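You operate a simulated robot arm through the tools that you are given. There is no shell and no other tool.

The job below is to be done with a simulated robot arm. You get a single attempt, and the scene is never put back.

TASK
Plug both couplings into their ports, open the air valve and start the mist unit.
Fine: air stays shut until both couplings are home.

It is judged by the outcome, as a careful person would: the job done as asked, and still so three seconds after it is handed in. It fails if anything else is knocked over, pushed out of place, dropped, spilled or broken.

THE ROBOT
A 6-joint arm with a two-finger gripper, fixed in place. Base frame: the origin is on the floor under the middle of its stand, x ahead of it, y to its left, z up. Lengths are in m, angles in degrees, forces in N, time in s.
It reaches about 1.572 m from its shoulder. Its first joint turns from -166.0 to 166.0 degrees. Payload 2.45 kg.
Tool frame: the origin (TCP) lies between the finger pads and is the grasp point; the fingertips stand 0.02 m ahead of it; z points along the fingers, y is the line along which they close. The gripper opens to 0.14 m; its body begins 0.168 m behind the TCP.
Orientation is that of the tool frame in the base frame, as [roll, pitch, yaw] about the fixed x, y, z axes, in that order (R = Rz(yaw) Ry(pitch) Rx(roll)). With the fingers straight down and closing along the base's y, the tool's x points along the base's -x, its y along +y and its z along -z.

THE INTERFACE
- The arm moves only by the tool drive_tool. Its argument "targets" is a list of rows, each an object of numbers (a shift or turn left out is 0, a gripper value left out holds the last): "wx", "wy", "wz": the turn, a rotation vector about the tool's x, y, z in units of 5 degrees (1.0 is 5 degrees); "tx", "ty", "tz": the shift along the tool's x, y, z in units of 50 mm (1.0 is 50 mm); "fingers": the closure, from 0 (fully open) to 1 (shut). In form: [{"wx": .., "wy": .., "wz": .., "tx": .., "ty": .., "tz": .., "fingers": ..}, ...]. A call has 1 to 20 rows; each row shifts and turns the commanded pose from where the row before left it, along the tool's axes as they then stand. A call with a number of a shift or a turn outside -1 to 1 is refused whole. Rows are played at 5 a second. More than 0.05 m and 8.6 degrees between two rows, or a gripper value outside its range, and nothing of the call is played. A pose out of reach is approached as far as the arm can. The call stops where the force on the tool passes 40 N (or 10 N more than at its start, if that is more) or the arm is blocked; 0.2 s more then pass. The fingers move at their own pace (about 0.045 m/s each) and stop on an object; they squeeze with about 44 N. The grip force told is the motor's: it shows also when the fingers shut on nothing. Time passes only in rows, and 0.2 s behind the last, so rows that do not move let the fingers close. It gives the time, the measured TCP pose, the force on the tool (base axes), the opening and the grip force at its end, in the units of the frame above (readings bear some noise), with the torque about the TCP (base axes, N m) and any sound that the robot's microphone picked up.
- Cameras (640 x 400 px; columns grow to the right, rows downward): "scene" is fixed at [0.0516, 0.5002, 1.4102]; the picture's right is [-0.20, -0.98, 0.00], its down [-0.41, 0.08, -0.91] and it looks along [0.89, -0.18, -0.42] (base axes); focal length 260 px, centre (320, 200). "wrist" rides on the gripper at [0.078, 0.011, -0.209] in the tool frame; the picture's right is [-0.14, 0.99, 0.00], its down [-0.92, -0.13, -0.37] and it looks along [-0.36, -0.05, 0.93] (tool axes); focal length 280 px, centre (320, 200). There is no depth. A picture from a camera that has moved, and an enlarged one, comes with that camera's place and axes in the base frame and with its lens.
- capture(camera): a new picture of that camera. It takes no simulated time.
- inspect(camera, box): a new picture of the part [left, top, right, bottom] of that camera's present view, enlarged. It takes no simulated time.
- hand_in(): hands the job in; it is judged then, once.

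Places have to be worked out from the pictures, the camera data and where the tool is seen. Open the gripper and draw the arm clear of the work before you hand the job in, unless the task says otherwise.

The tools are called by a JSON object that holds its "op" and its "data". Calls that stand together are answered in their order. drive_tool: Moves the arm, as the interface text tells. Its arguments: {"type":"object","properties":{"targets":{"type":"array"}},"required":["targets"]} The other tools are called the same way: capture (camera) takes a picture; inspect (camera, box) takes an enlarged picture of a part of a camera's view; hand_in () hands the job in.

At the start:

```text
time: 0.0
position: [0.6906, 0.0343, 1.3709]
orientation: [179.9, 0.0, 180.0]
ft_force: [-0.4, -0.8, 0.1]
moment: [0.0, -0.03, 0.01]
width: 0.1402
gripper_force: 0.0
```

scene: 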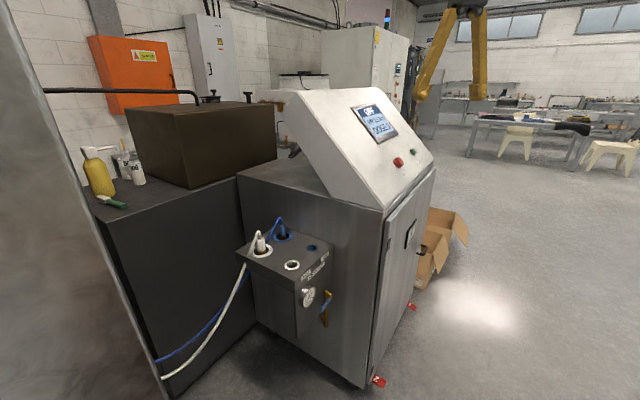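
wrist: 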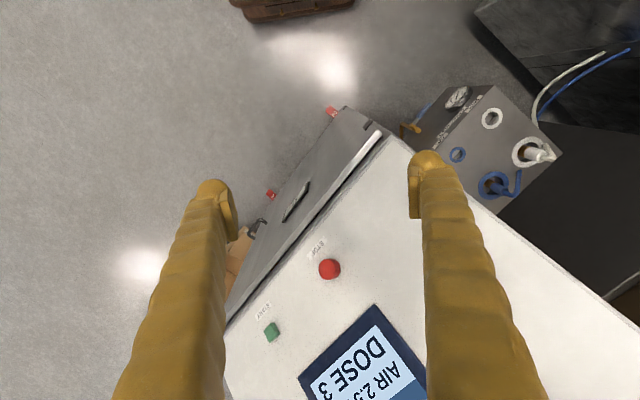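

I start by looking more closely at the coupling block, the panel and the display, from both cameras.

{"op": "inspect", "data": {"camera": "scene", "box": [220, 200, 350, 340]}}

{"op": "inspect", "data": {"camera": "scene", "box": [330, 80, 450, 190]}}

{"op": "inspect", "data": {"camera": "wrist", "box": [390, 60, 580, 230]}}

{"op": "inspect", "data": {"camera": "wrist", "box": [220, 220, 440, 400]}}

```text
2.86 times, centred on (285, 270) of scene
camera zoom: at [0.0516, 0.5002, 1.4102], right [-0.2, -0.98, 0.0], down [-0.41, 0.08, -0.91], along [0.89, -0.18, -0.42], focal length 744 px, centre (420, 0)
```

zoom: 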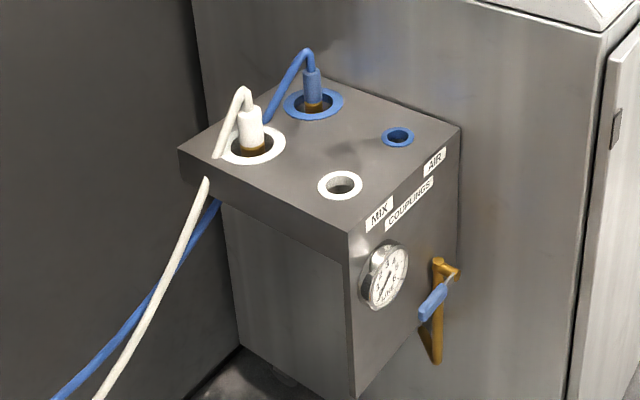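

```text
3.64 times, centred on (390, 135) of scene
camera zoom: at [0.0516, 0.5002, 1.4102], right [-0.2, -0.98, 0.0], down [-0.41, 0.08, -0.91], along [0.89, -0.18, -0.42], focal length 947 px, centre (66, 436)
```

zoom: 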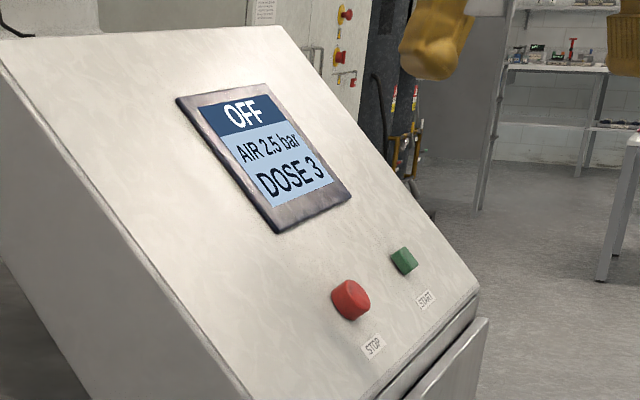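

```text
2.35 times, centred on (485, 145) of wrist
camera zoom: at [0.612, 0.0444, 1.5787], right [0.14, 0.99, 0.0], down [0.92, -0.13, 0.37], along [0.36, -0.05, -0.93], focal length 660 px, centre (-68, 329)
```

zoom: 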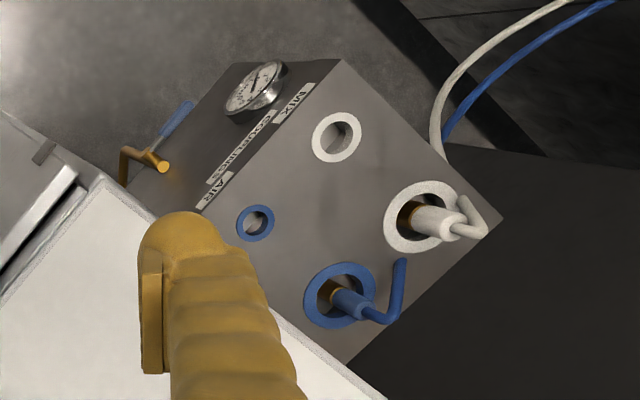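

```text
2.22 times, centred on (330, 310) of wrist
camera zoom: at [0.612, 0.0444, 1.5787], right [0.14, 0.99, 0.0], down [0.92, -0.13, 0.37], along [0.36, -0.05, -0.93], focal length 623 px, centre (298, -44)
```

zoom: 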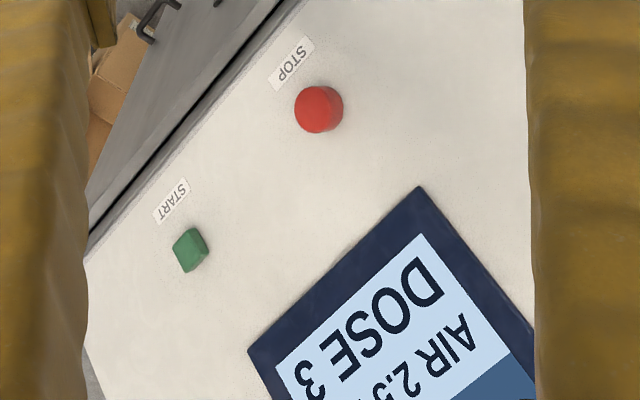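

The block's top is at about z 0.866. By triangulation, the MIX port is near (0.733, 0.452) and AIR near (0.814, 0.372). The white coupling is parked near (0.831, 0.550) and the blue near (0.909, 0.471). I move the wrist camera over the block, high up and clear of the console, and turn the tool toward yaw 135 for a closer look.

{"op": "drive_tool", "data": {"targets": [{"ty": 1}, {"ty": 1}, {"ty": 1}, {"ty": 1}, {"ty": 1}, {"ty": 1}, {"ty": 1}, {"ty": 1}, {"ty": 1}, {"ty": 1}, {"ty": 0.9}, {"tx": -0.7}, {"wz": 1}, {"wz": 1}, {"wz": 1}, {"wz": 1}, {"wz": 1}, {"wz": 1}, {"wz": 1}, {"wz": 1}]}}

{"op": "capture", "data": {"camera": "scene"}}

{"op": "capture", "data": {"camera": "wrist"}}

```text
time: 4.2
position: [0.7269, 0.5789, 1.37]
orientation: [-179.9, 0.1, 139.9]
ft_force: [-0.2, 0.1, -0.1]
moment: [-0.04, 0.0, -0.01]
width: 0.14
gripper_force: 0.0
```

```text
taken
```

scene: 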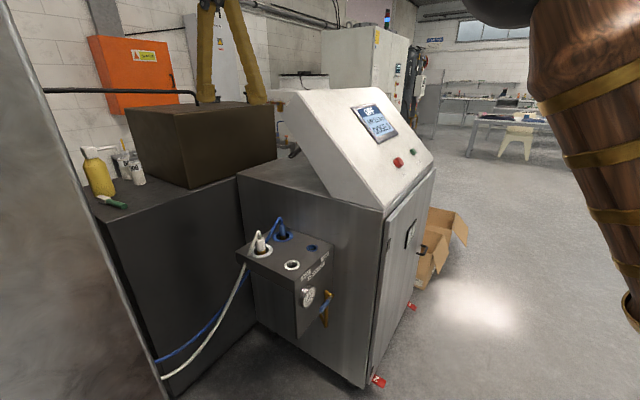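

```text
taken
camera wrist: at [0.6729, 0.6362, 1.5782], right [0.74, 0.67, 0.0], down [0.62, -0.69, 0.37], along [0.25, -0.27, -0.93], focal length 280 px, centre (320, 200)
```

wrist: 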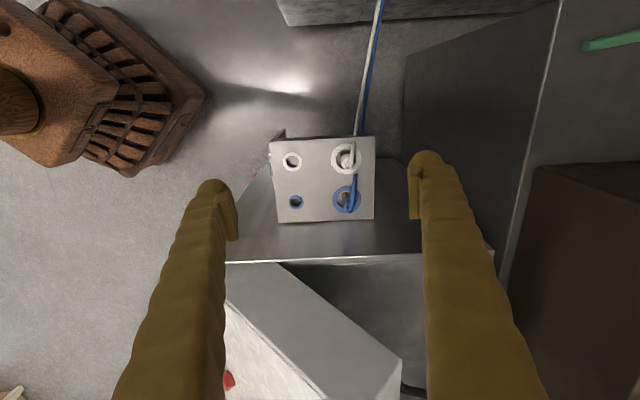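

The wrist now sees the block squarely between the fingers. I zoom in on it.

{"op": "inspect", "data": {"camera": "wrist", "box": [250, 120, 400, 230]}}

{"op": "inspect", "data": {"camera": "scene", "box": [280, 270, 350, 340]}}

{"op": "inspect", "data": {"camera": "scene", "box": [235, 210, 335, 280]}}

```text
3.64 times, centred on (325, 175) of wrist
camera zoom: at [0.6729, 0.6362, 1.5782], right [0.74, 0.67, 0.0], down [0.62, -0.69, 0.37], along [0.25, -0.27, -0.93], focal length 1020 px, centre (302, 291)
```

zoom: 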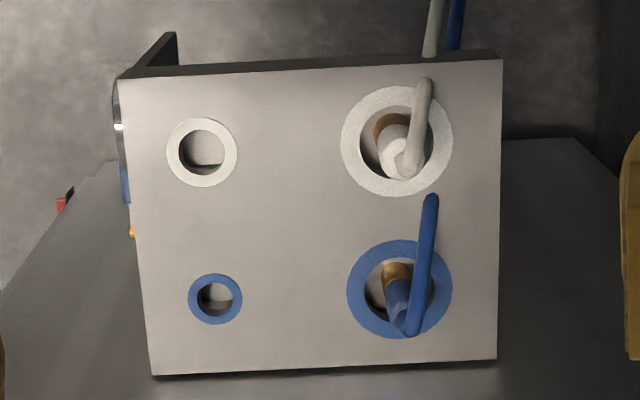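

```text
5.71 times, centred on (315, 305) of scene
camera zoom: at [0.0516, 0.5002, 1.4102], right [-0.2, -0.98, 0.0], down [-0.41, 0.08, -0.91], along [0.89, -0.18, -0.42], focal length 1488 px, centre (349, -400)
```

zoom: 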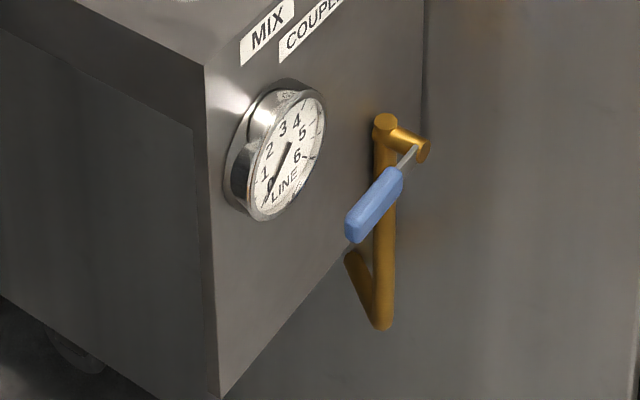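

```text
5.71 times, centred on (285, 245) of scene
camera zoom: at [0.0516, 0.5002, 1.4102], right [-0.2, -0.98, 0.0], down [-0.41, 0.08, -0.91], along [0.89, -0.18, -0.42], focal length 1488 px, centre (520, -57)
```

zoom: 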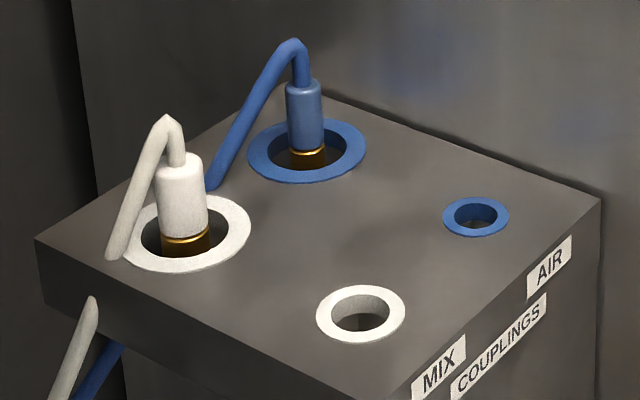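

Both couplings stand in wide parking wells and the valve lever looks horizontal, so the air is shut. I check the console's overhang beside the block, since the gripper will work right next to it.

{"op": "inspect", "data": {"camera": "scene", "box": [230, 80, 400, 220]}}

{"op": "inspect", "data": {"camera": "wrist", "box": [210, 220, 450, 400]}}

{"op": "inspect", "data": {"camera": "scene", "box": [295, 285, 335, 330]}}

```text
2.86 times, centred on (315, 150) of scene
camera zoom: at [0.0516, 0.5002, 1.4102], right [-0.2, -0.98, 0.0], down [-0.41, 0.08, -0.91], along [0.89, -0.18, -0.42], focal length 744 px, centre (334, 343)
```

zoom: 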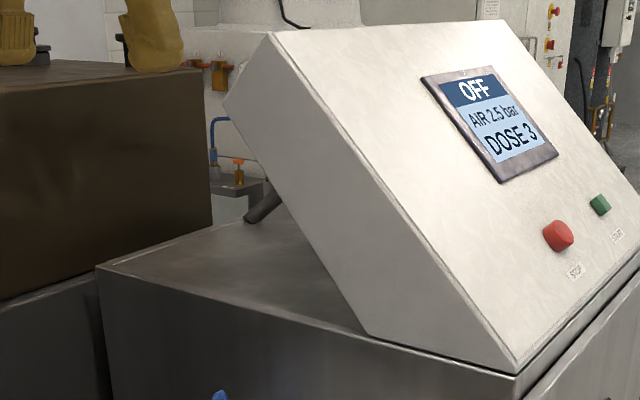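

```text
2.22 times, centred on (330, 310) of wrist
camera zoom: at [0.6729, 0.6362, 1.5782], right [0.74, 0.67, 0.0], down [0.62, -0.69, 0.37], along [0.25, -0.27, -0.93], focal length 623 px, centre (298, -44)
```

zoom: 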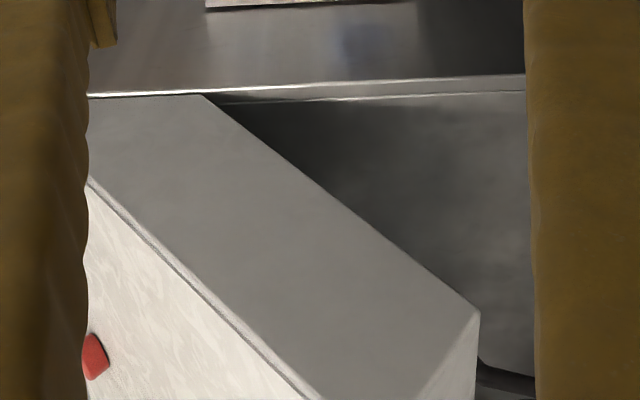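

```text
8.89 times, centred on (315, 308) of scene
camera zoom: at [0.0516, 0.5002, 1.4102], right [-0.2, -0.98, 0.0], down [-0.41, 0.08, -0.91], along [0.89, -0.18, -0.42], focal length 2314 px, centre (364, -756)
```

zoom: 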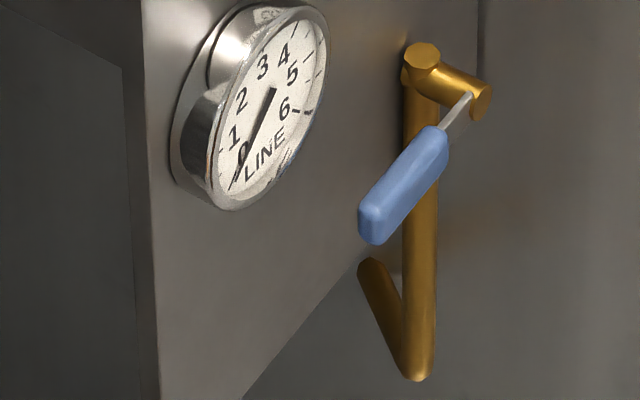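

The console slab rises flush with the cabinet wall, about 57 mm from the blue side of the block. I will therefore work with yaw 135, closing along the wall, and lean the gripper about 20° away from the cabinet. I move above the white coupling and tilt there.

{"op": "drive_tool", "data": {"targets": [{"wz": 1, "fingers": 0}, {"ty": 0.55, "tx": -0.8}, {"ty": 0.55, "tx": -0.8}, {"tx": -0.24}, {"tz": 0.9}, {"tz": 0.9}, {"tz": 0.9}, {"tz": 0.9}, {"wy": -1}, {"wy": -1}, {"wy": -1}, {"wy": -1}, {}]}}

{"op": "capture", "data": {"camera": "scene"}}

{"op": "capture", "data": {"camera": "wrist"}}

```text
time: 7.0
position: [0.8303, 0.5521, 1.1895]
orientation: [180.0, 20.1, 134.9]
ft_force: [0.1, -0.1, -0.8]
moment: [0.03, -0.04, -0.04]
width: 0.14
gripper_force: 0.1
```

```text
taken
```

scene: 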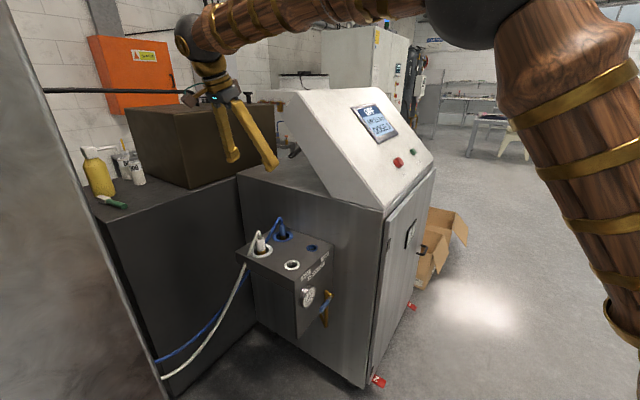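

```text
taken
camera wrist: at [0.7339, 0.6622, 1.3576], right [0.79, 0.61, 0.05], down [0.43, -0.61, 0.66], along [0.43, -0.5, -0.75], focal length 280 px, centre (320, 200)
```

wrist: 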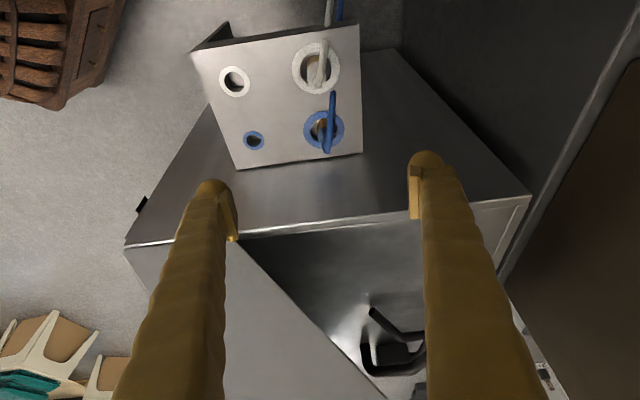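

The arm came in clear of the console. Now I zoom in on the couplings and ports from this oblique wrist view.

{"op": "inspect", "data": {"camera": "wrist", "box": [210, 30, 370, 170]}}

{"op": "inspect", "data": {"camera": "scene", "box": [170, 60, 300, 180]}}

```text
2.86 times, centred on (290, 100) of wrist
camera zoom: at [0.7339, 0.6622, 1.3576], right [0.79, 0.61, 0.05], down [0.43, -0.61, 0.66], along [0.43, -0.5, -0.75], focal length 801 px, centre (406, 486)
```

zoom: 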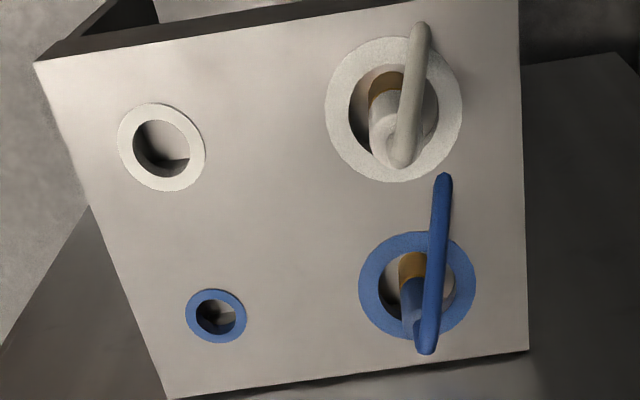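

```text
3.33 times, centred on (235, 120) of scene
camera zoom: at [0.0516, 0.5002, 1.4102], right [-0.2, -0.98, 0.0], down [-0.41, 0.08, -0.91], along [0.89, -0.18, -0.42], focal length 868 px, centre (603, 467)
```

zoom: 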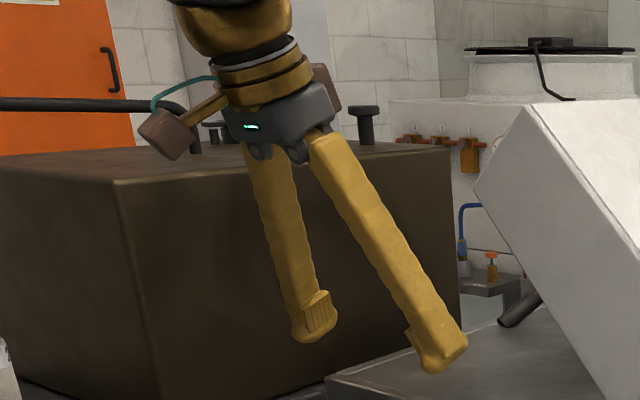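

I put the MIX port at about (0.736, 0.461), AIR at (0.815, 0.381), and the white coupling's axis at about (0.837, 0.556). I lower the tool to about z 0.99 over the white coupling with the fingers partly closed, then look again.

{"op": "drive_tool", "data": {"targets": [{"tx": 0.264, "ty": 0.036, "tz": 0.755, "fingers": 0.35}, {"tx": 0.264, "ty": 0.036, "tz": 0.755}, {"tx": 0.264, "ty": 0.036, "tz": 0.755}, {"tx": 0.264, "ty": 0.036, "tz": 0.755}, {"tx": 0.264, "ty": 0.036, "tz": 0.755}, {}]}}

{"op": "capture", "data": {"camera": "wrist"}}

{"op": "capture", "data": {"camera": "scene"}}

```text
time: 8.4
position: [0.8343, 0.5552, 0.9889]
orientation: [180.0, 20.0, 135.0]
ft_force: [0.1, -0.6, 0.0]
moment: [0.02, 0.0, -0.03]
width: 0.0911
gripper_force: 0.1
```

```text
taken
camera wrist: at [0.7388, 0.6659, 1.1572], right [0.79, 0.61, 0.05], down [0.43, -0.61, 0.66], along [0.43, -0.5, -0.75], focal length 280 px, centre (320, 200)
```

wrist: 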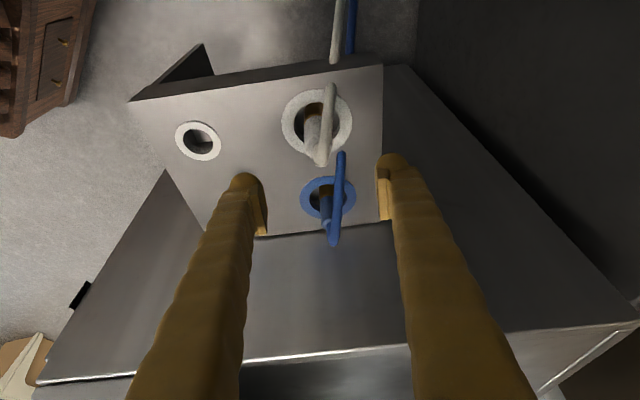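

```text
taken
```

scene: 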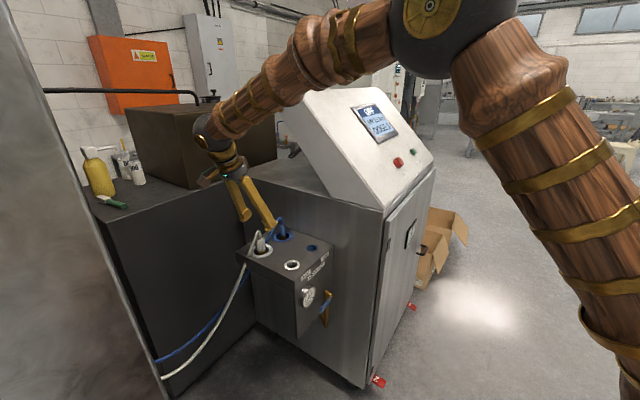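

I zoom in on the white coupling from here and in the scene view to pin down its axis and the grasp height.

{"op": "inspect", "data": {"camera": "wrist", "box": [260, 70, 380, 250]}}

{"op": "inspect", "data": {"camera": "scene", "box": [190, 140, 330, 280]}}

```text
2.22 times, centred on (320, 160) of wrist
camera zoom: at [0.7388, 0.6659, 1.1572], right [0.79, 0.61, 0.05], down [0.43, -0.61, 0.66], along [0.43, -0.5, -0.75], focal length 623 px, centre (320, 289)
```

zoom: 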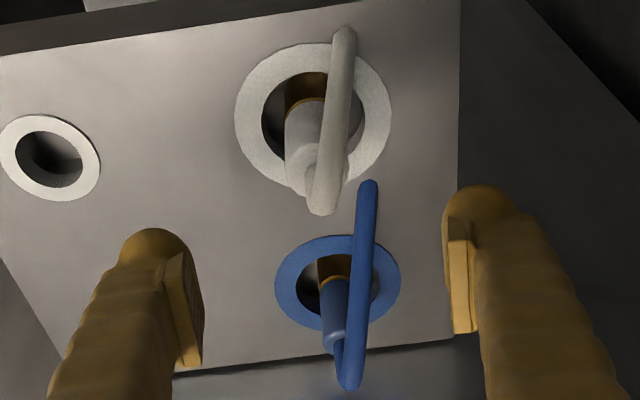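

```text
2.86 times, centred on (260, 210) of scene
camera zoom: at [0.0516, 0.5002, 1.4102], right [-0.2, -0.98, 0.0], down [-0.41, 0.08, -0.91], along [0.89, -0.18, -0.42], focal length 744 px, centre (491, 171)
```

zoom: 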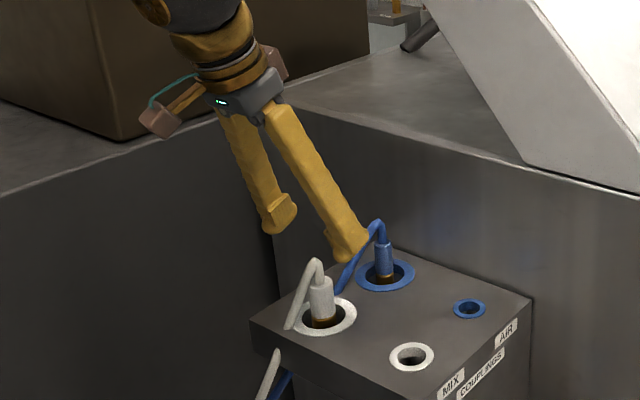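

The white coupling's axis is at about (0.835, 0.5585), centred in e1, and its body spans roughly z 0.873 to 0.914. I descend so the TCP sits at z about 0.898 around it, with the fingers open.

{"op": "drive_tool", "data": {"targets": [{"tx": 0.211, "ty": 0.023, "tz": 0.559}, {"tx": 0.211, "ty": 0.023, "tz": 0.559}, {"tx": 0.211, "ty": 0.023, "tz": 0.559}, {}]}}

{"op": "capture", "data": {"camera": "wrist"}}

{"op": "inspect", "data": {"camera": "scene", "box": [200, 180, 330, 290]}}

```text
time: 9.4
position: [0.8386, 0.5596, 0.9009]
orientation: [-180.0, 20.0, 135.0]
ft_force: [-0.2, 0.2, 0.1]
moment: [0.01, 0.02, -0.03]
width: 0.0909
gripper_force: 0.0
```

```text
taken
camera wrist: at [0.7436, 0.6703, 1.0688], right [0.79, 0.61, 0.05], down [0.43, -0.61, 0.66], along [0.43, -0.5, -0.75], focal length 280 px, centre (320, 200)
```

wrist: 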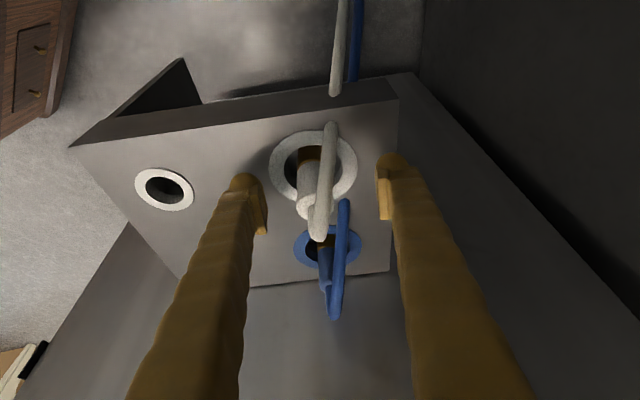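

```text
3.64 times, centred on (265, 235) of scene
camera zoom: at [0.0516, 0.5002, 1.4102], right [-0.2, -0.98, 0.0], down [-0.41, 0.08, -0.91], along [0.89, -0.18, -0.42], focal length 947 px, centre (520, 73)
```

zoom: 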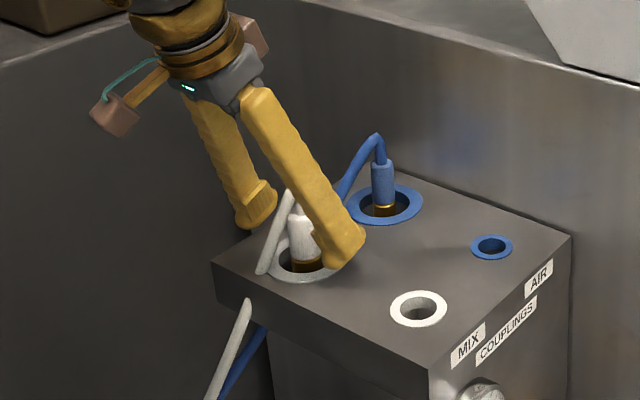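

The TCP reads about 4 mm too far along e1 relative to the white body. I shift back that much, then close the fingers on the coupling.

{"op": "drive_tool", "data": {"targets": [{"ty": -0.08}, {}, {"fingers": 0.7}, {}, {}, {"fingers": 1}, {}, {}, {}]}}

{"op": "capture", "data": {"camera": "wrist"}}

{"op": "inspect", "data": {"camera": "scene", "box": [200, 180, 330, 290]}}

```text
time: 11.4
position: [0.8352, 0.5568, 0.9]
orientation: [179.9, 20.0, 135.0]
ft_force: [-0.3, -0.7, 0.6]
moment: [0.01, 0.04, -0.03]
width: 0.0285
gripper_force: 44.0
```

```text
taken
camera wrist: at [0.7407, 0.6671, 1.0691], right [0.79, 0.61, 0.05], down [0.43, -0.61, 0.66], along [0.43, -0.5, -0.75], focal length 280 px, centre (320, 200)
```

wrist: 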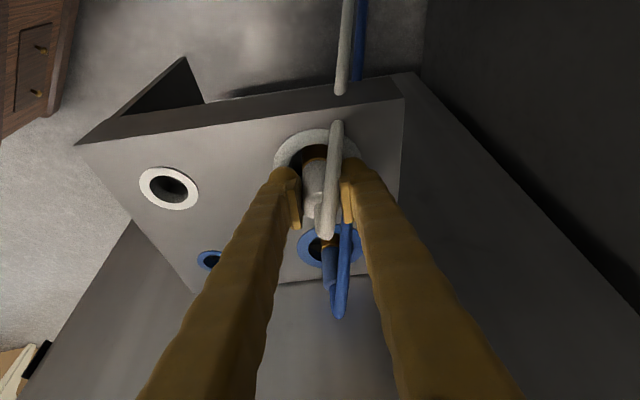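

```text
3.64 times, centred on (265, 235) of scene
camera zoom: at [0.0516, 0.5002, 1.4102], right [-0.2, -0.98, 0.0], down [-0.41, 0.08, -0.91], along [0.89, -0.18, -0.42], focal length 947 px, centre (520, 73)
```

zoom: 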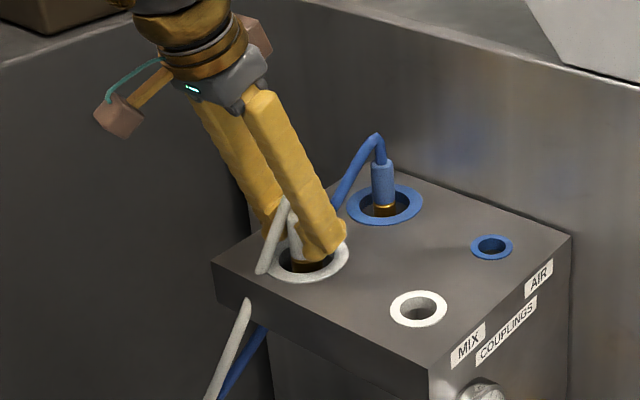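

The coupling is gripped at 28.5 mm width and 44 N. I lift it straight up 0.10 m and look.

{"op": "drive_tool", "data": {"targets": [{"tx": -0.137, "tz": -0.376}, {"tx": -0.137, "tz": -0.376}, {"tx": -0.137, "tz": -0.376}, {"tx": -0.137, "tz": -0.376}, {"tx": -0.137, "tz": -0.376}, {}, {}]}}

{"op": "capture", "data": {"camera": "wrist"}}

{"op": "inspect", "data": {"camera": "scene", "box": [200, 160, 330, 280]}}

```text
time: 13.0
position: [0.837, 0.5572, 1.0002]
orientation: [179.9, 19.9, 135.0]
ft_force: [0.7, 0.3, -1.5]
moment: [0.0, -0.01, -0.03]
width: 0.0284
gripper_force: 44.3
```

```text
taken
camera wrist: at [0.7409, 0.6671, 1.1694], right [0.79, 0.61, 0.05], down [0.43, -0.61, 0.66], along [0.43, -0.5, -0.75], focal length 280 px, centre (320, 200)
```

wrist: 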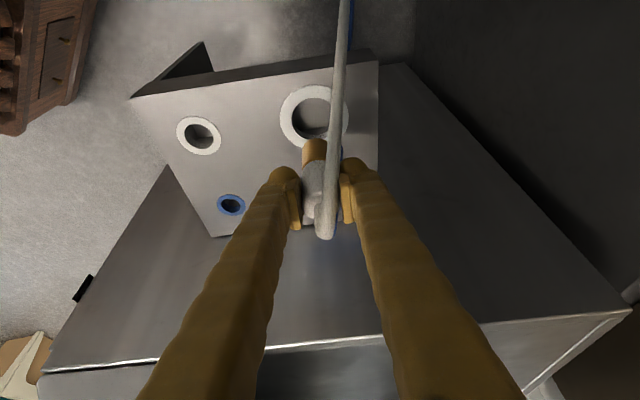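

```text
3.33 times, centred on (265, 220) of scene
camera zoom: at [0.0516, 0.5002, 1.4102], right [-0.2, -0.98, 0.0], down [-0.41, 0.08, -0.91], along [0.89, -0.18, -0.42], focal length 868 px, centre (503, 133)
```

zoom: 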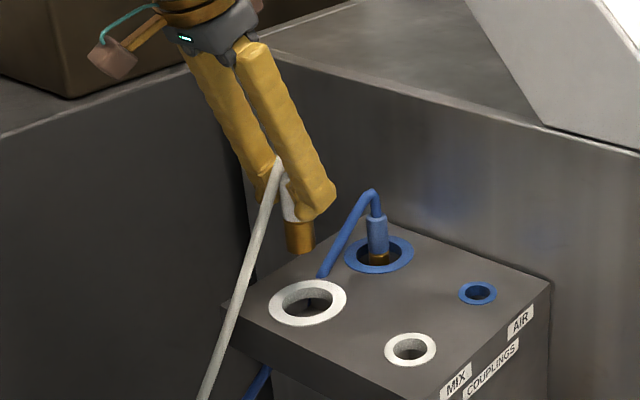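

The white coupling came out cleanly and hangs vertical, with about 50 mm of brass nose below the collar. I zoom in to measure the nose tip and the MIX port precisely.

{"op": "inspect", "data": {"camera": "wrist", "box": [270, 120, 370, 250]}}

{"op": "inspect", "data": {"camera": "wrist", "box": [160, 100, 260, 230]}}

{"op": "inspect", "data": {"camera": "scene", "box": [250, 190, 320, 280]}}

```text
3.08 times, centred on (320, 185) of wrist
camera zoom: at [0.7409, 0.6671, 1.1694], right [0.79, 0.61, 0.05], down [0.43, -0.61, 0.66], along [0.43, -0.5, -0.75], focal length 863 px, centre (320, 246)
```

zoom: 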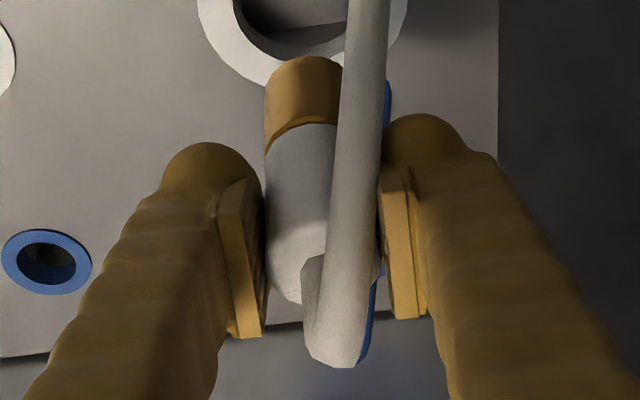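

```text
3.08 times, centred on (210, 165) of wrist
camera zoom: at [0.7409, 0.6671, 1.1694], right [0.79, 0.61, 0.05], down [0.43, -0.61, 0.66], along [0.43, -0.5, -0.75], focal length 863 px, centre (658, 308)
```

zoom: 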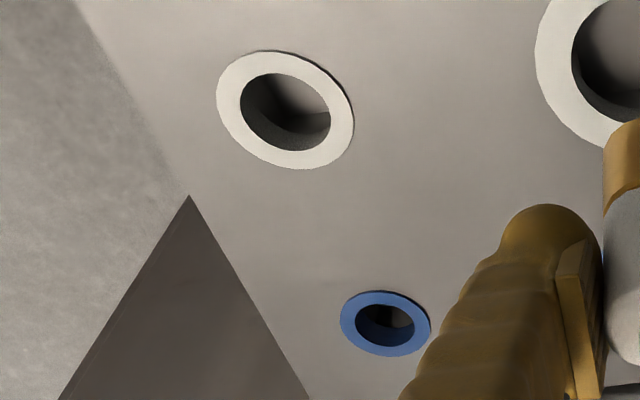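

```text
4.44 times, centred on (285, 235) of scene
camera zoom: at [0.0516, 0.5002, 1.4102], right [-0.2, -0.98, 0.0], down [-0.41, 0.08, -0.91], along [0.89, -0.18, -0.42], focal length 1157 px, centre (476, 44)
```

zoom: 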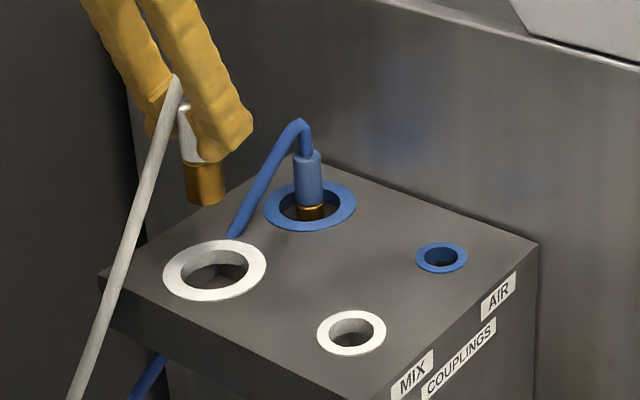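

The nose is about 30 mm across and the MIX bore about 34 mm, so I need roughly 2 mm accuracy. I carry the coupling across to MIX at about (0.7365, 0.462), stopping with the nose some 18 mm above the block to check alignment.

{"op": "drive_tool", "data": {"targets": [{"ty": -0.684}, {"ty": -0.684}, {"ty": -0.684}, {"ty": -0.684}, {}, {"tx": 0.167, "tz": 0.365}, {"tx": 0.167, "tz": 0.365}, {}, {}, {}]}}

{"op": "capture", "data": {"camera": "wrist"}}

{"op": "inspect", "data": {"camera": "wrist", "box": [260, 90, 380, 240]}}

{"op": "inspect", "data": {"camera": "scene", "box": [250, 190, 330, 290]}}

```text
time: 15.2
position: [0.7356, 0.4623, 0.9603]
orientation: [180.0, 20.0, 135.1]
ft_force: [0.0, 0.6, -1.6]
moment: [-0.01, 0.01, 0.02]
width: 0.0283
gripper_force: 43.5
```

```text
taken
camera wrist: at [0.6407, 0.5721, 1.1296], right [0.79, 0.61, 0.05], down [0.43, -0.61, 0.66], along [0.43, -0.5, -0.75], focal length 280 px, centre (320, 200)
```

wrist: 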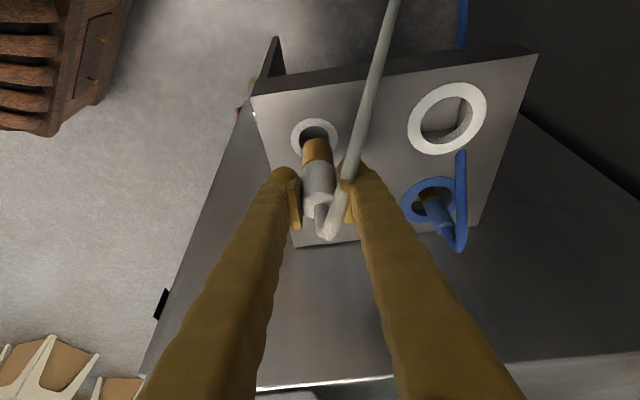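

```text
2.67 times, centred on (320, 165) of wrist
camera zoom: at [0.6407, 0.5721, 1.1296], right [0.79, 0.61, 0.05], down [0.43, -0.61, 0.66], along [0.43, -0.5, -0.75], focal length 748 px, centre (320, 293)
```

zoom: 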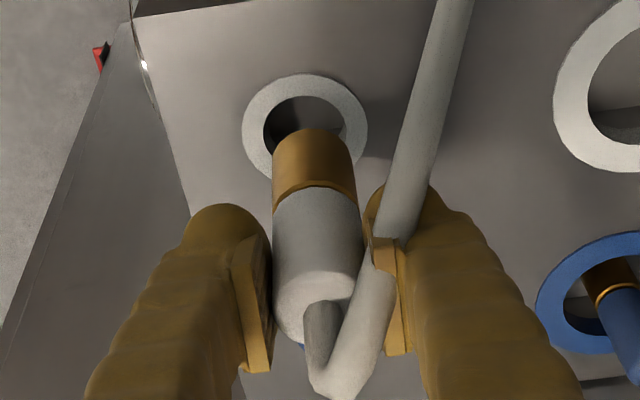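

```text
4.00 times, centred on (290, 240) of scene
camera zoom: at [0.0516, 0.5002, 1.4102], right [-0.2, -0.98, 0.0], down [-0.41, 0.08, -0.91], along [0.89, -0.18, -0.42], focal length 1042 px, centre (440, 40)
```

zoom: 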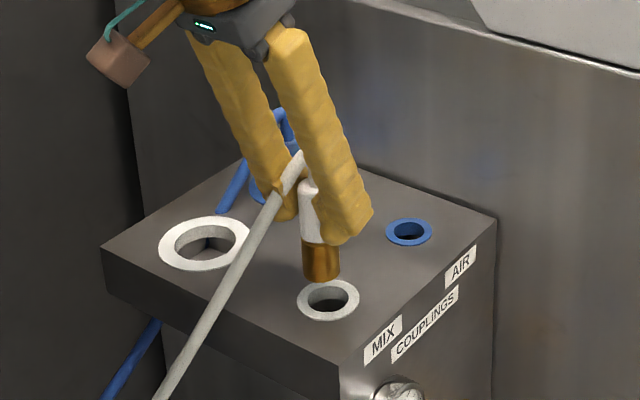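

Both cameras agree that the nose is about 3 mm too far along +e1 and 3 mm too far along −e2 from MIX, and about 27 mm above it. I correct that and go down 20 mm to check again.

{"op": "drive_tool", "data": {"targets": [{"tx": 0.041, "ty": -0.029, "tz": 0.198}, {"tx": 0.041, "ty": -0.029, "tz": 0.198}, {}, {}, {}]}}

{"op": "inspect", "data": {"camera": "wrist", "box": [270, 90, 370, 200]}}

{"op": "inspect", "data": {"camera": "scene", "box": [265, 225, 325, 285]}}

```text
time: 16.4
position: [0.7367, 0.4598, 0.9419]
orientation: [-180.0, 20.0, 135.0]
ft_force: [-0.6, -0.9, -1.1]
moment: [0.03, 0.04, 0.0]
width: 0.0283
gripper_force: 44.2
```

```text
3.64 times, centred on (320, 145) of wrist
camera zoom: at [0.6412, 0.5692, 1.1106], right [0.79, 0.61, 0.05], down [0.43, -0.61, 0.66], along [0.43, -0.5, -0.75], focal length 1020 px, centre (320, 400)
```

zoom: 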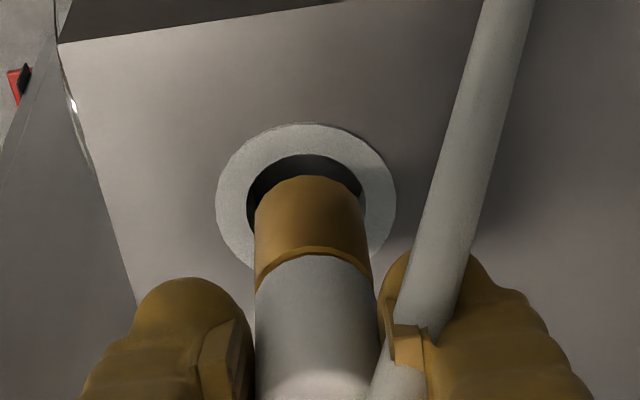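

```text
6.67 times, centred on (295, 255) of scene
camera zoom: at [0.0516, 0.5002, 1.4102], right [-0.2, -0.98, 0.0], down [-0.41, 0.08, -0.91], along [0.89, -0.18, -0.42], focal length 1736 px, centre (487, -167)
```

zoom: 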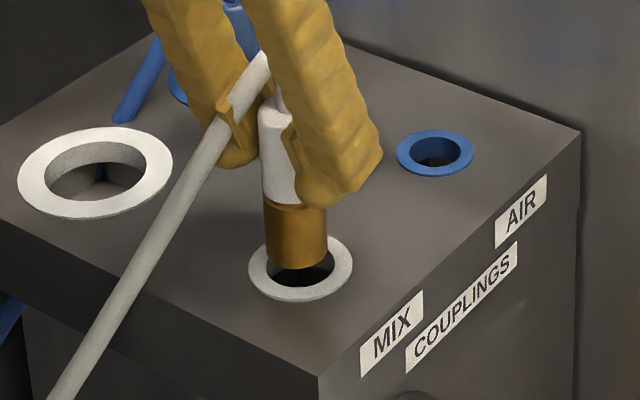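

The nose is now roughly 11 mm above the port and still about 1 mm off in each direction. I make the small correction and lower it to just above the rim.

{"op": "drive_tool", "data": {"targets": [{"tx": -0.028, "ty": -0.026, "tz": 0.01}, {}, {"tx": 0.031, "tz": 0.085}, {"tx": 0.031, "tz": 0.085}, {}, {}, {}]}}

{"op": "inspect", "data": {"camera": "wrist", "box": [270, 90, 370, 200]}}

{"op": "inspect", "data": {"camera": "scene", "box": [265, 225, 325, 285]}}

```text
time: 18.0
position: [0.7363, 0.4551, 0.933]
orientation: [180.0, 19.9, 135.0]
ft_force: [0.5, -0.3, -1.1]
moment: [0.02, -0.02, 0.0]
width: 0.0283
gripper_force: 44.1
```

```text
3.64 times, centred on (320, 145) of wrist
camera zoom: at [0.6418, 0.5663, 1.1009], right [0.79, 0.61, 0.05], down [0.43, -0.61, 0.66], along [0.43, -0.5, -0.75], focal length 1020 px, centre (320, 400)
```

zoom: 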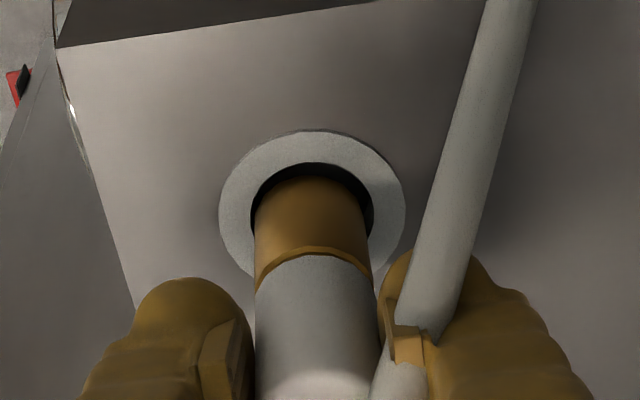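

```text
6.67 times, centred on (295, 255) of scene
camera zoom: at [0.0516, 0.5002, 1.4102], right [-0.2, -0.98, 0.0], down [-0.41, 0.08, -0.91], along [0.89, -0.18, -0.42], focal length 1736 px, centre (487, -167)
```

zoom: 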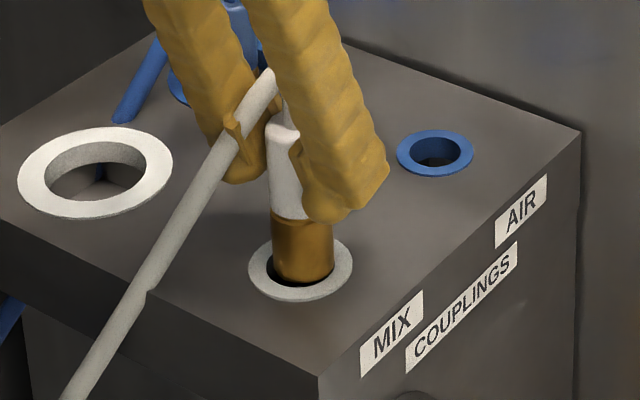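

The nose is now centred over MIX to within about 0.6 mm, roughly 4 mm above the rim. I nudge it slightly and feed it down 20 mm slowly, watching the force.

{"op": "drive_tool", "data": {"targets": [{"tx": 0.008, "ty": 0.008}, {"tx": 0.034, "tz": 0.094}, {"tx": 0.034, "tz": 0.094}, {"tx": 0.034, "tz": 0.094}, {"tx": 0.034, "tz": 0.094}, {}]}}

{"op": "inspect", "data": {"camera": "wrist", "box": [270, 90, 370, 200]}}

{"op": "inspect", "data": {"camera": "scene", "box": [265, 225, 325, 285]}}

```text
time: 19.4
position: [0.7391, 0.4569, 0.9119]
orientation: [180.0, 20.0, 135.0]
ft_force: [-0.6, -0.3, -0.5]
moment: [-0.03, 0.01, 0.01]
width: 0.0287
gripper_force: 44.2
```

```text
3.64 times, centred on (320, 145) of wrist
camera zoom: at [0.643, 0.567, 1.0807], right [0.79, 0.61, 0.05], down [0.43, -0.61, 0.66], along [0.43, -0.5, -0.75], focal length 1020 px, centre (320, 400)
```

zoom: 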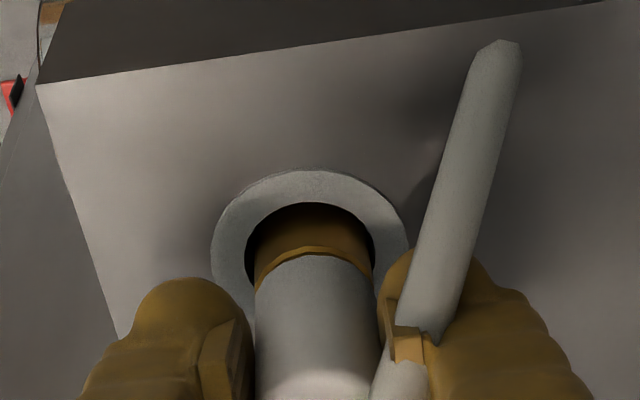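

```text
6.67 times, centred on (295, 255) of scene
camera zoom: at [0.0516, 0.5002, 1.4102], right [-0.2, -0.98, 0.0], down [-0.41, 0.08, -0.91], along [0.89, -0.18, -0.42], focal length 1736 px, centre (487, -167)
```

zoom: 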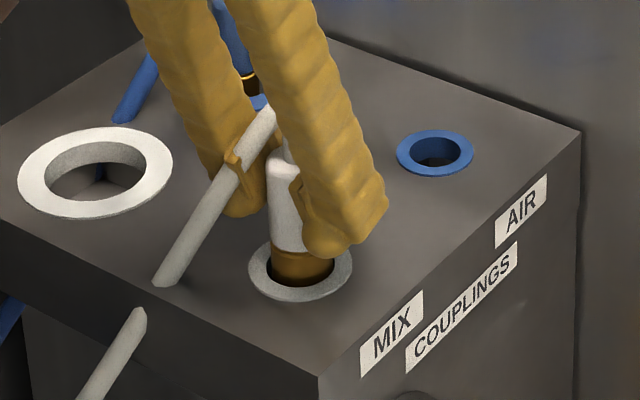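

The nose slid into MIX with no contact force. I continue down in small steps until it seats.

{"op": "drive_tool", "data": {"targets": [{"tx": 0.027, "tz": 0.075}, {"tx": 0.027, "tz": 0.075}, {"tx": 0.027, "tz": 0.075}, {}]}}

{"op": "inspect", "data": {"camera": "wrist", "box": [270, 90, 370, 200]}}

{"op": "inspect", "data": {"camera": "scene", "box": [265, 225, 325, 285]}}

```text
time: 20.4
position: [0.7386, 0.4571, 0.9]
orientation: [179.8, 20.0, 135.0]
ft_force: [-3.8, 0.7, 13.2]
moment: [0.0, 0.18, -0.05]
width: 0.0284
gripper_force: 44.0
```

```text
3.64 times, centred on (320, 145) of wrist
camera zoom: at [0.6428, 0.5666, 1.069], right [0.79, 0.61, 0.05], down [0.43, -0.61, 0.66], along [0.43, -0.5, -0.75], focal length 1020 px, centre (320, 400)
```

zoom: 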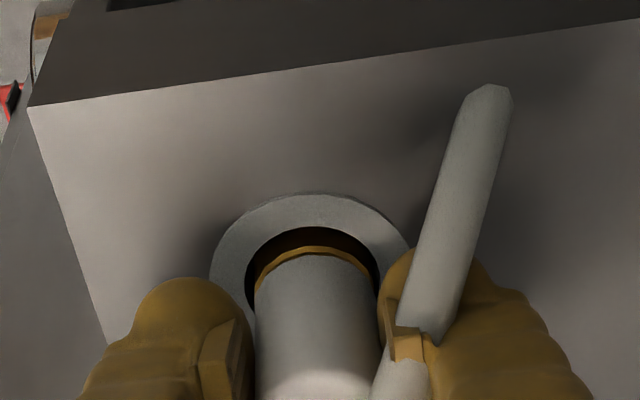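

```text
6.67 times, centred on (295, 255) of scene
camera zoom: at [0.0516, 0.5002, 1.4102], right [-0.2, -0.98, 0.0], down [-0.41, 0.08, -0.91], along [0.89, -0.18, -0.42], focal length 1736 px, centre (487, -167)
```

zoom: 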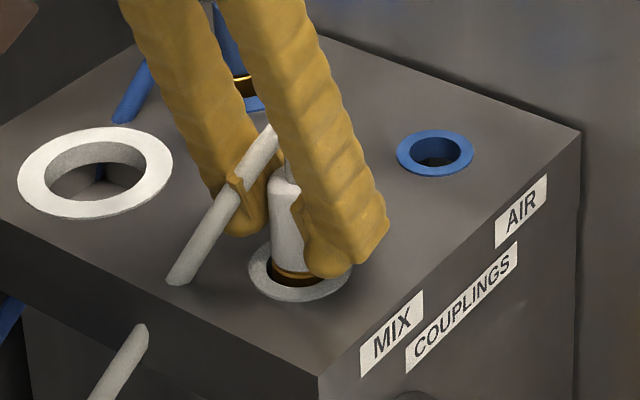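

A vertical reaction of 13 N has appeared with about 10 mm to go, likely the seal or detent. I push on in small steps, watching force and sound.

{"op": "drive_tool", "data": {"targets": [{"tx": 0.014, "tz": 0.038}, {"tx": 0.014, "tz": 0.038}, {}, {}]}}

{"op": "inspect", "data": {"camera": "wrist", "box": [270, 90, 370, 200]}}

```text
time: 21.4
position: [0.739, 0.4575, 0.896]
orientation: [-180.0, 20.0, 135.1]
ft_force: [-2.4, -6.2, 35.3]
moment: [-0.4, -0.15, -0.07]
width: 0.0284
gripper_force: 44.0
```

```text
3.64 times, centred on (320, 145) of wrist
camera zoom: at [0.6436, 0.5668, 1.0652], right [0.79, 0.61, 0.05], down [0.43, -0.61, 0.66], along [0.43, -0.5, -0.75], focal length 1020 px, centre (320, 400)
```

zoom: 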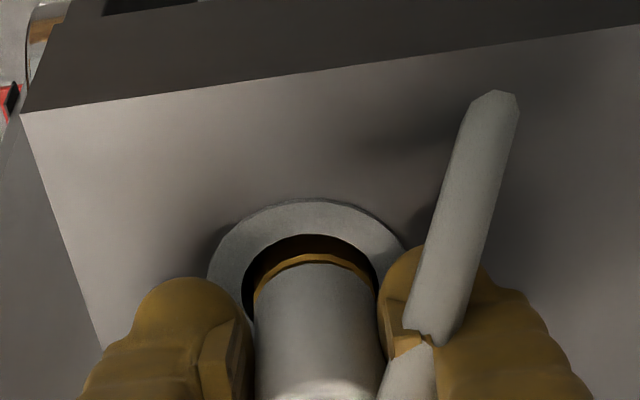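

The force is 35 N without a click, and the collar seems to have ridden up slightly in the fingers. I look from the scene camera before deciding.

{"op": "inspect", "data": {"camera": "scene", "box": [275, 235, 315, 280]}}

{"op": "capture", "data": {"camera": "wrist"}}

```text
8.89 times, centred on (295, 258) of scene
camera zoom: at [0.0516, 0.5002, 1.4102], right [-0.2, -0.98, 0.0], down [-0.41, 0.08, -0.91], along [0.89, -0.18, -0.42], focal length 2314 px, centre (542, -311)
```

zoom: 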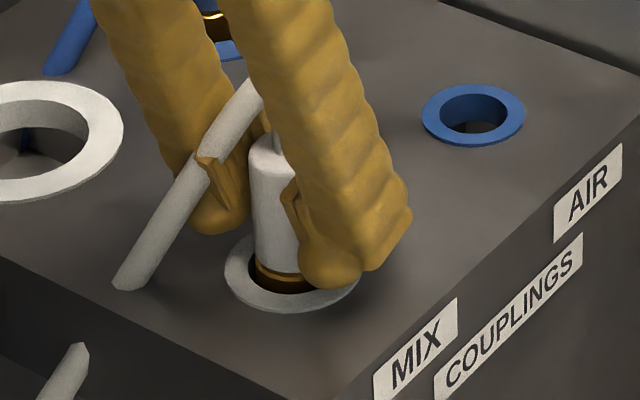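

```text
taken
camera wrist: at [0.6436, 0.5668, 1.0652], right [0.79, 0.61, 0.05], down [0.43, -0.61, 0.66], along [0.43, -0.5, -0.75], focal length 280 px, centre (320, 200)
```

wrist: 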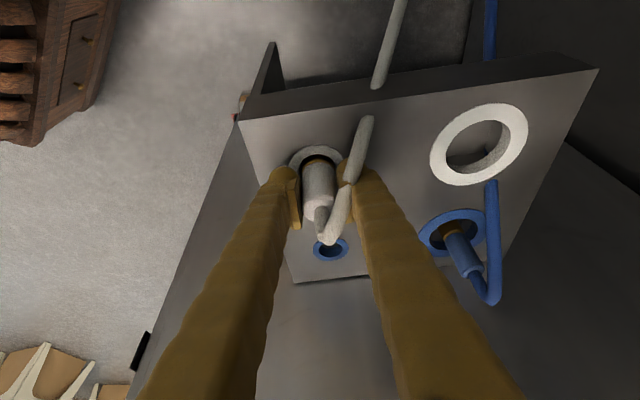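

The coupling stopped relative to the port at the 13 N point and the collar slipped about 4 mm in the fingers, so it hit something solid with about 7 mm of brass showing. I look into the empty AIR port to understand what a port looks like inside.

{"op": "inspect", "data": {"camera": "scene", "box": [303, 238, 321, 254]}}

{"op": "inspect", "data": {"camera": "wrist", "box": [305, 230, 355, 270]}}

{"op": "inspect", "data": {"camera": "wrist", "box": [400, 90, 540, 310]}}

{"op": "inspect", "data": {"camera": "scene", "box": [282, 250, 306, 274]}}

```text
16.00 times, centred on (312, 246) of scene
camera zoom: at [0.0516, 0.5002, 1.4102], right [-0.2, -0.98, 0.0], down [-0.41, 0.08, -0.91], along [0.89, -0.18, -0.42], focal length 4166 px, centre (448, -536)
```

zoom: 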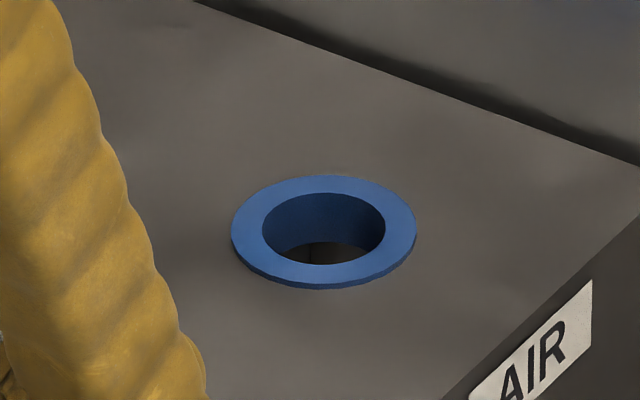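

```text
10.00 times, centred on (330, 250) of wrist
camera zoom: at [0.6436, 0.5668, 1.0652], right [0.79, 0.61, 0.05], down [0.43, -0.61, 0.66], along [0.43, -0.5, -0.75], focal length 2804 px, centre (220, -300)
```

zoom: 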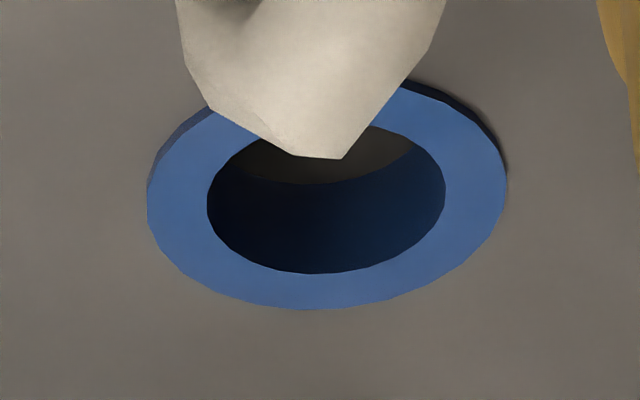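

```text
1.82 times, centred on (470, 200) of wrist
camera zoom: at [0.6436, 0.5668, 1.0652], right [0.79, 0.61, 0.05], down [0.43, -0.61, 0.66], along [0.43, -0.5, -0.75], focal length 510 px, centre (47, 200)
```

zoom: 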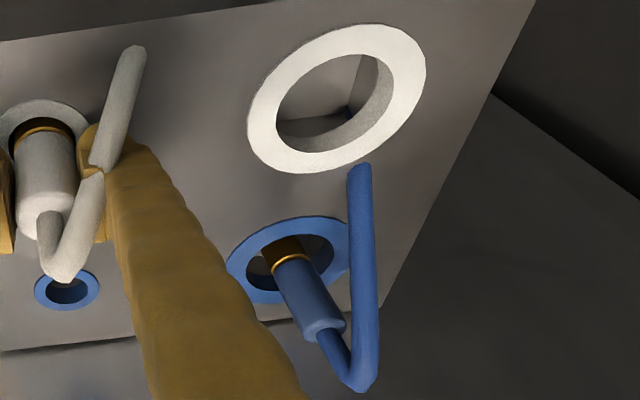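

```text
16.00 times, centred on (294, 262) of scene
camera zoom: at [0.0516, 0.5002, 1.4102], right [-0.2, -0.98, 0.0], down [-0.41, 0.08, -0.91], along [0.89, -0.18, -0.42], focal length 4166 px, centre (736, -792)
```

zoom: 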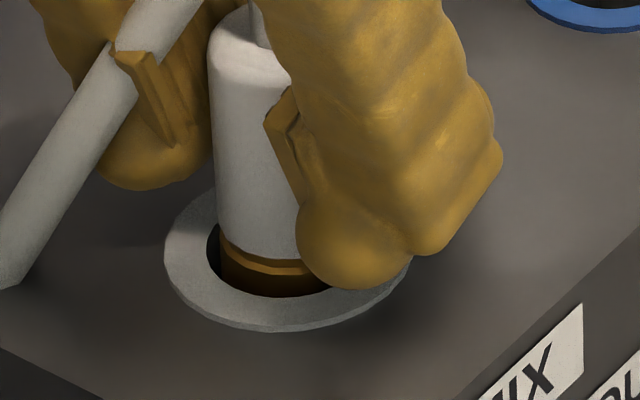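

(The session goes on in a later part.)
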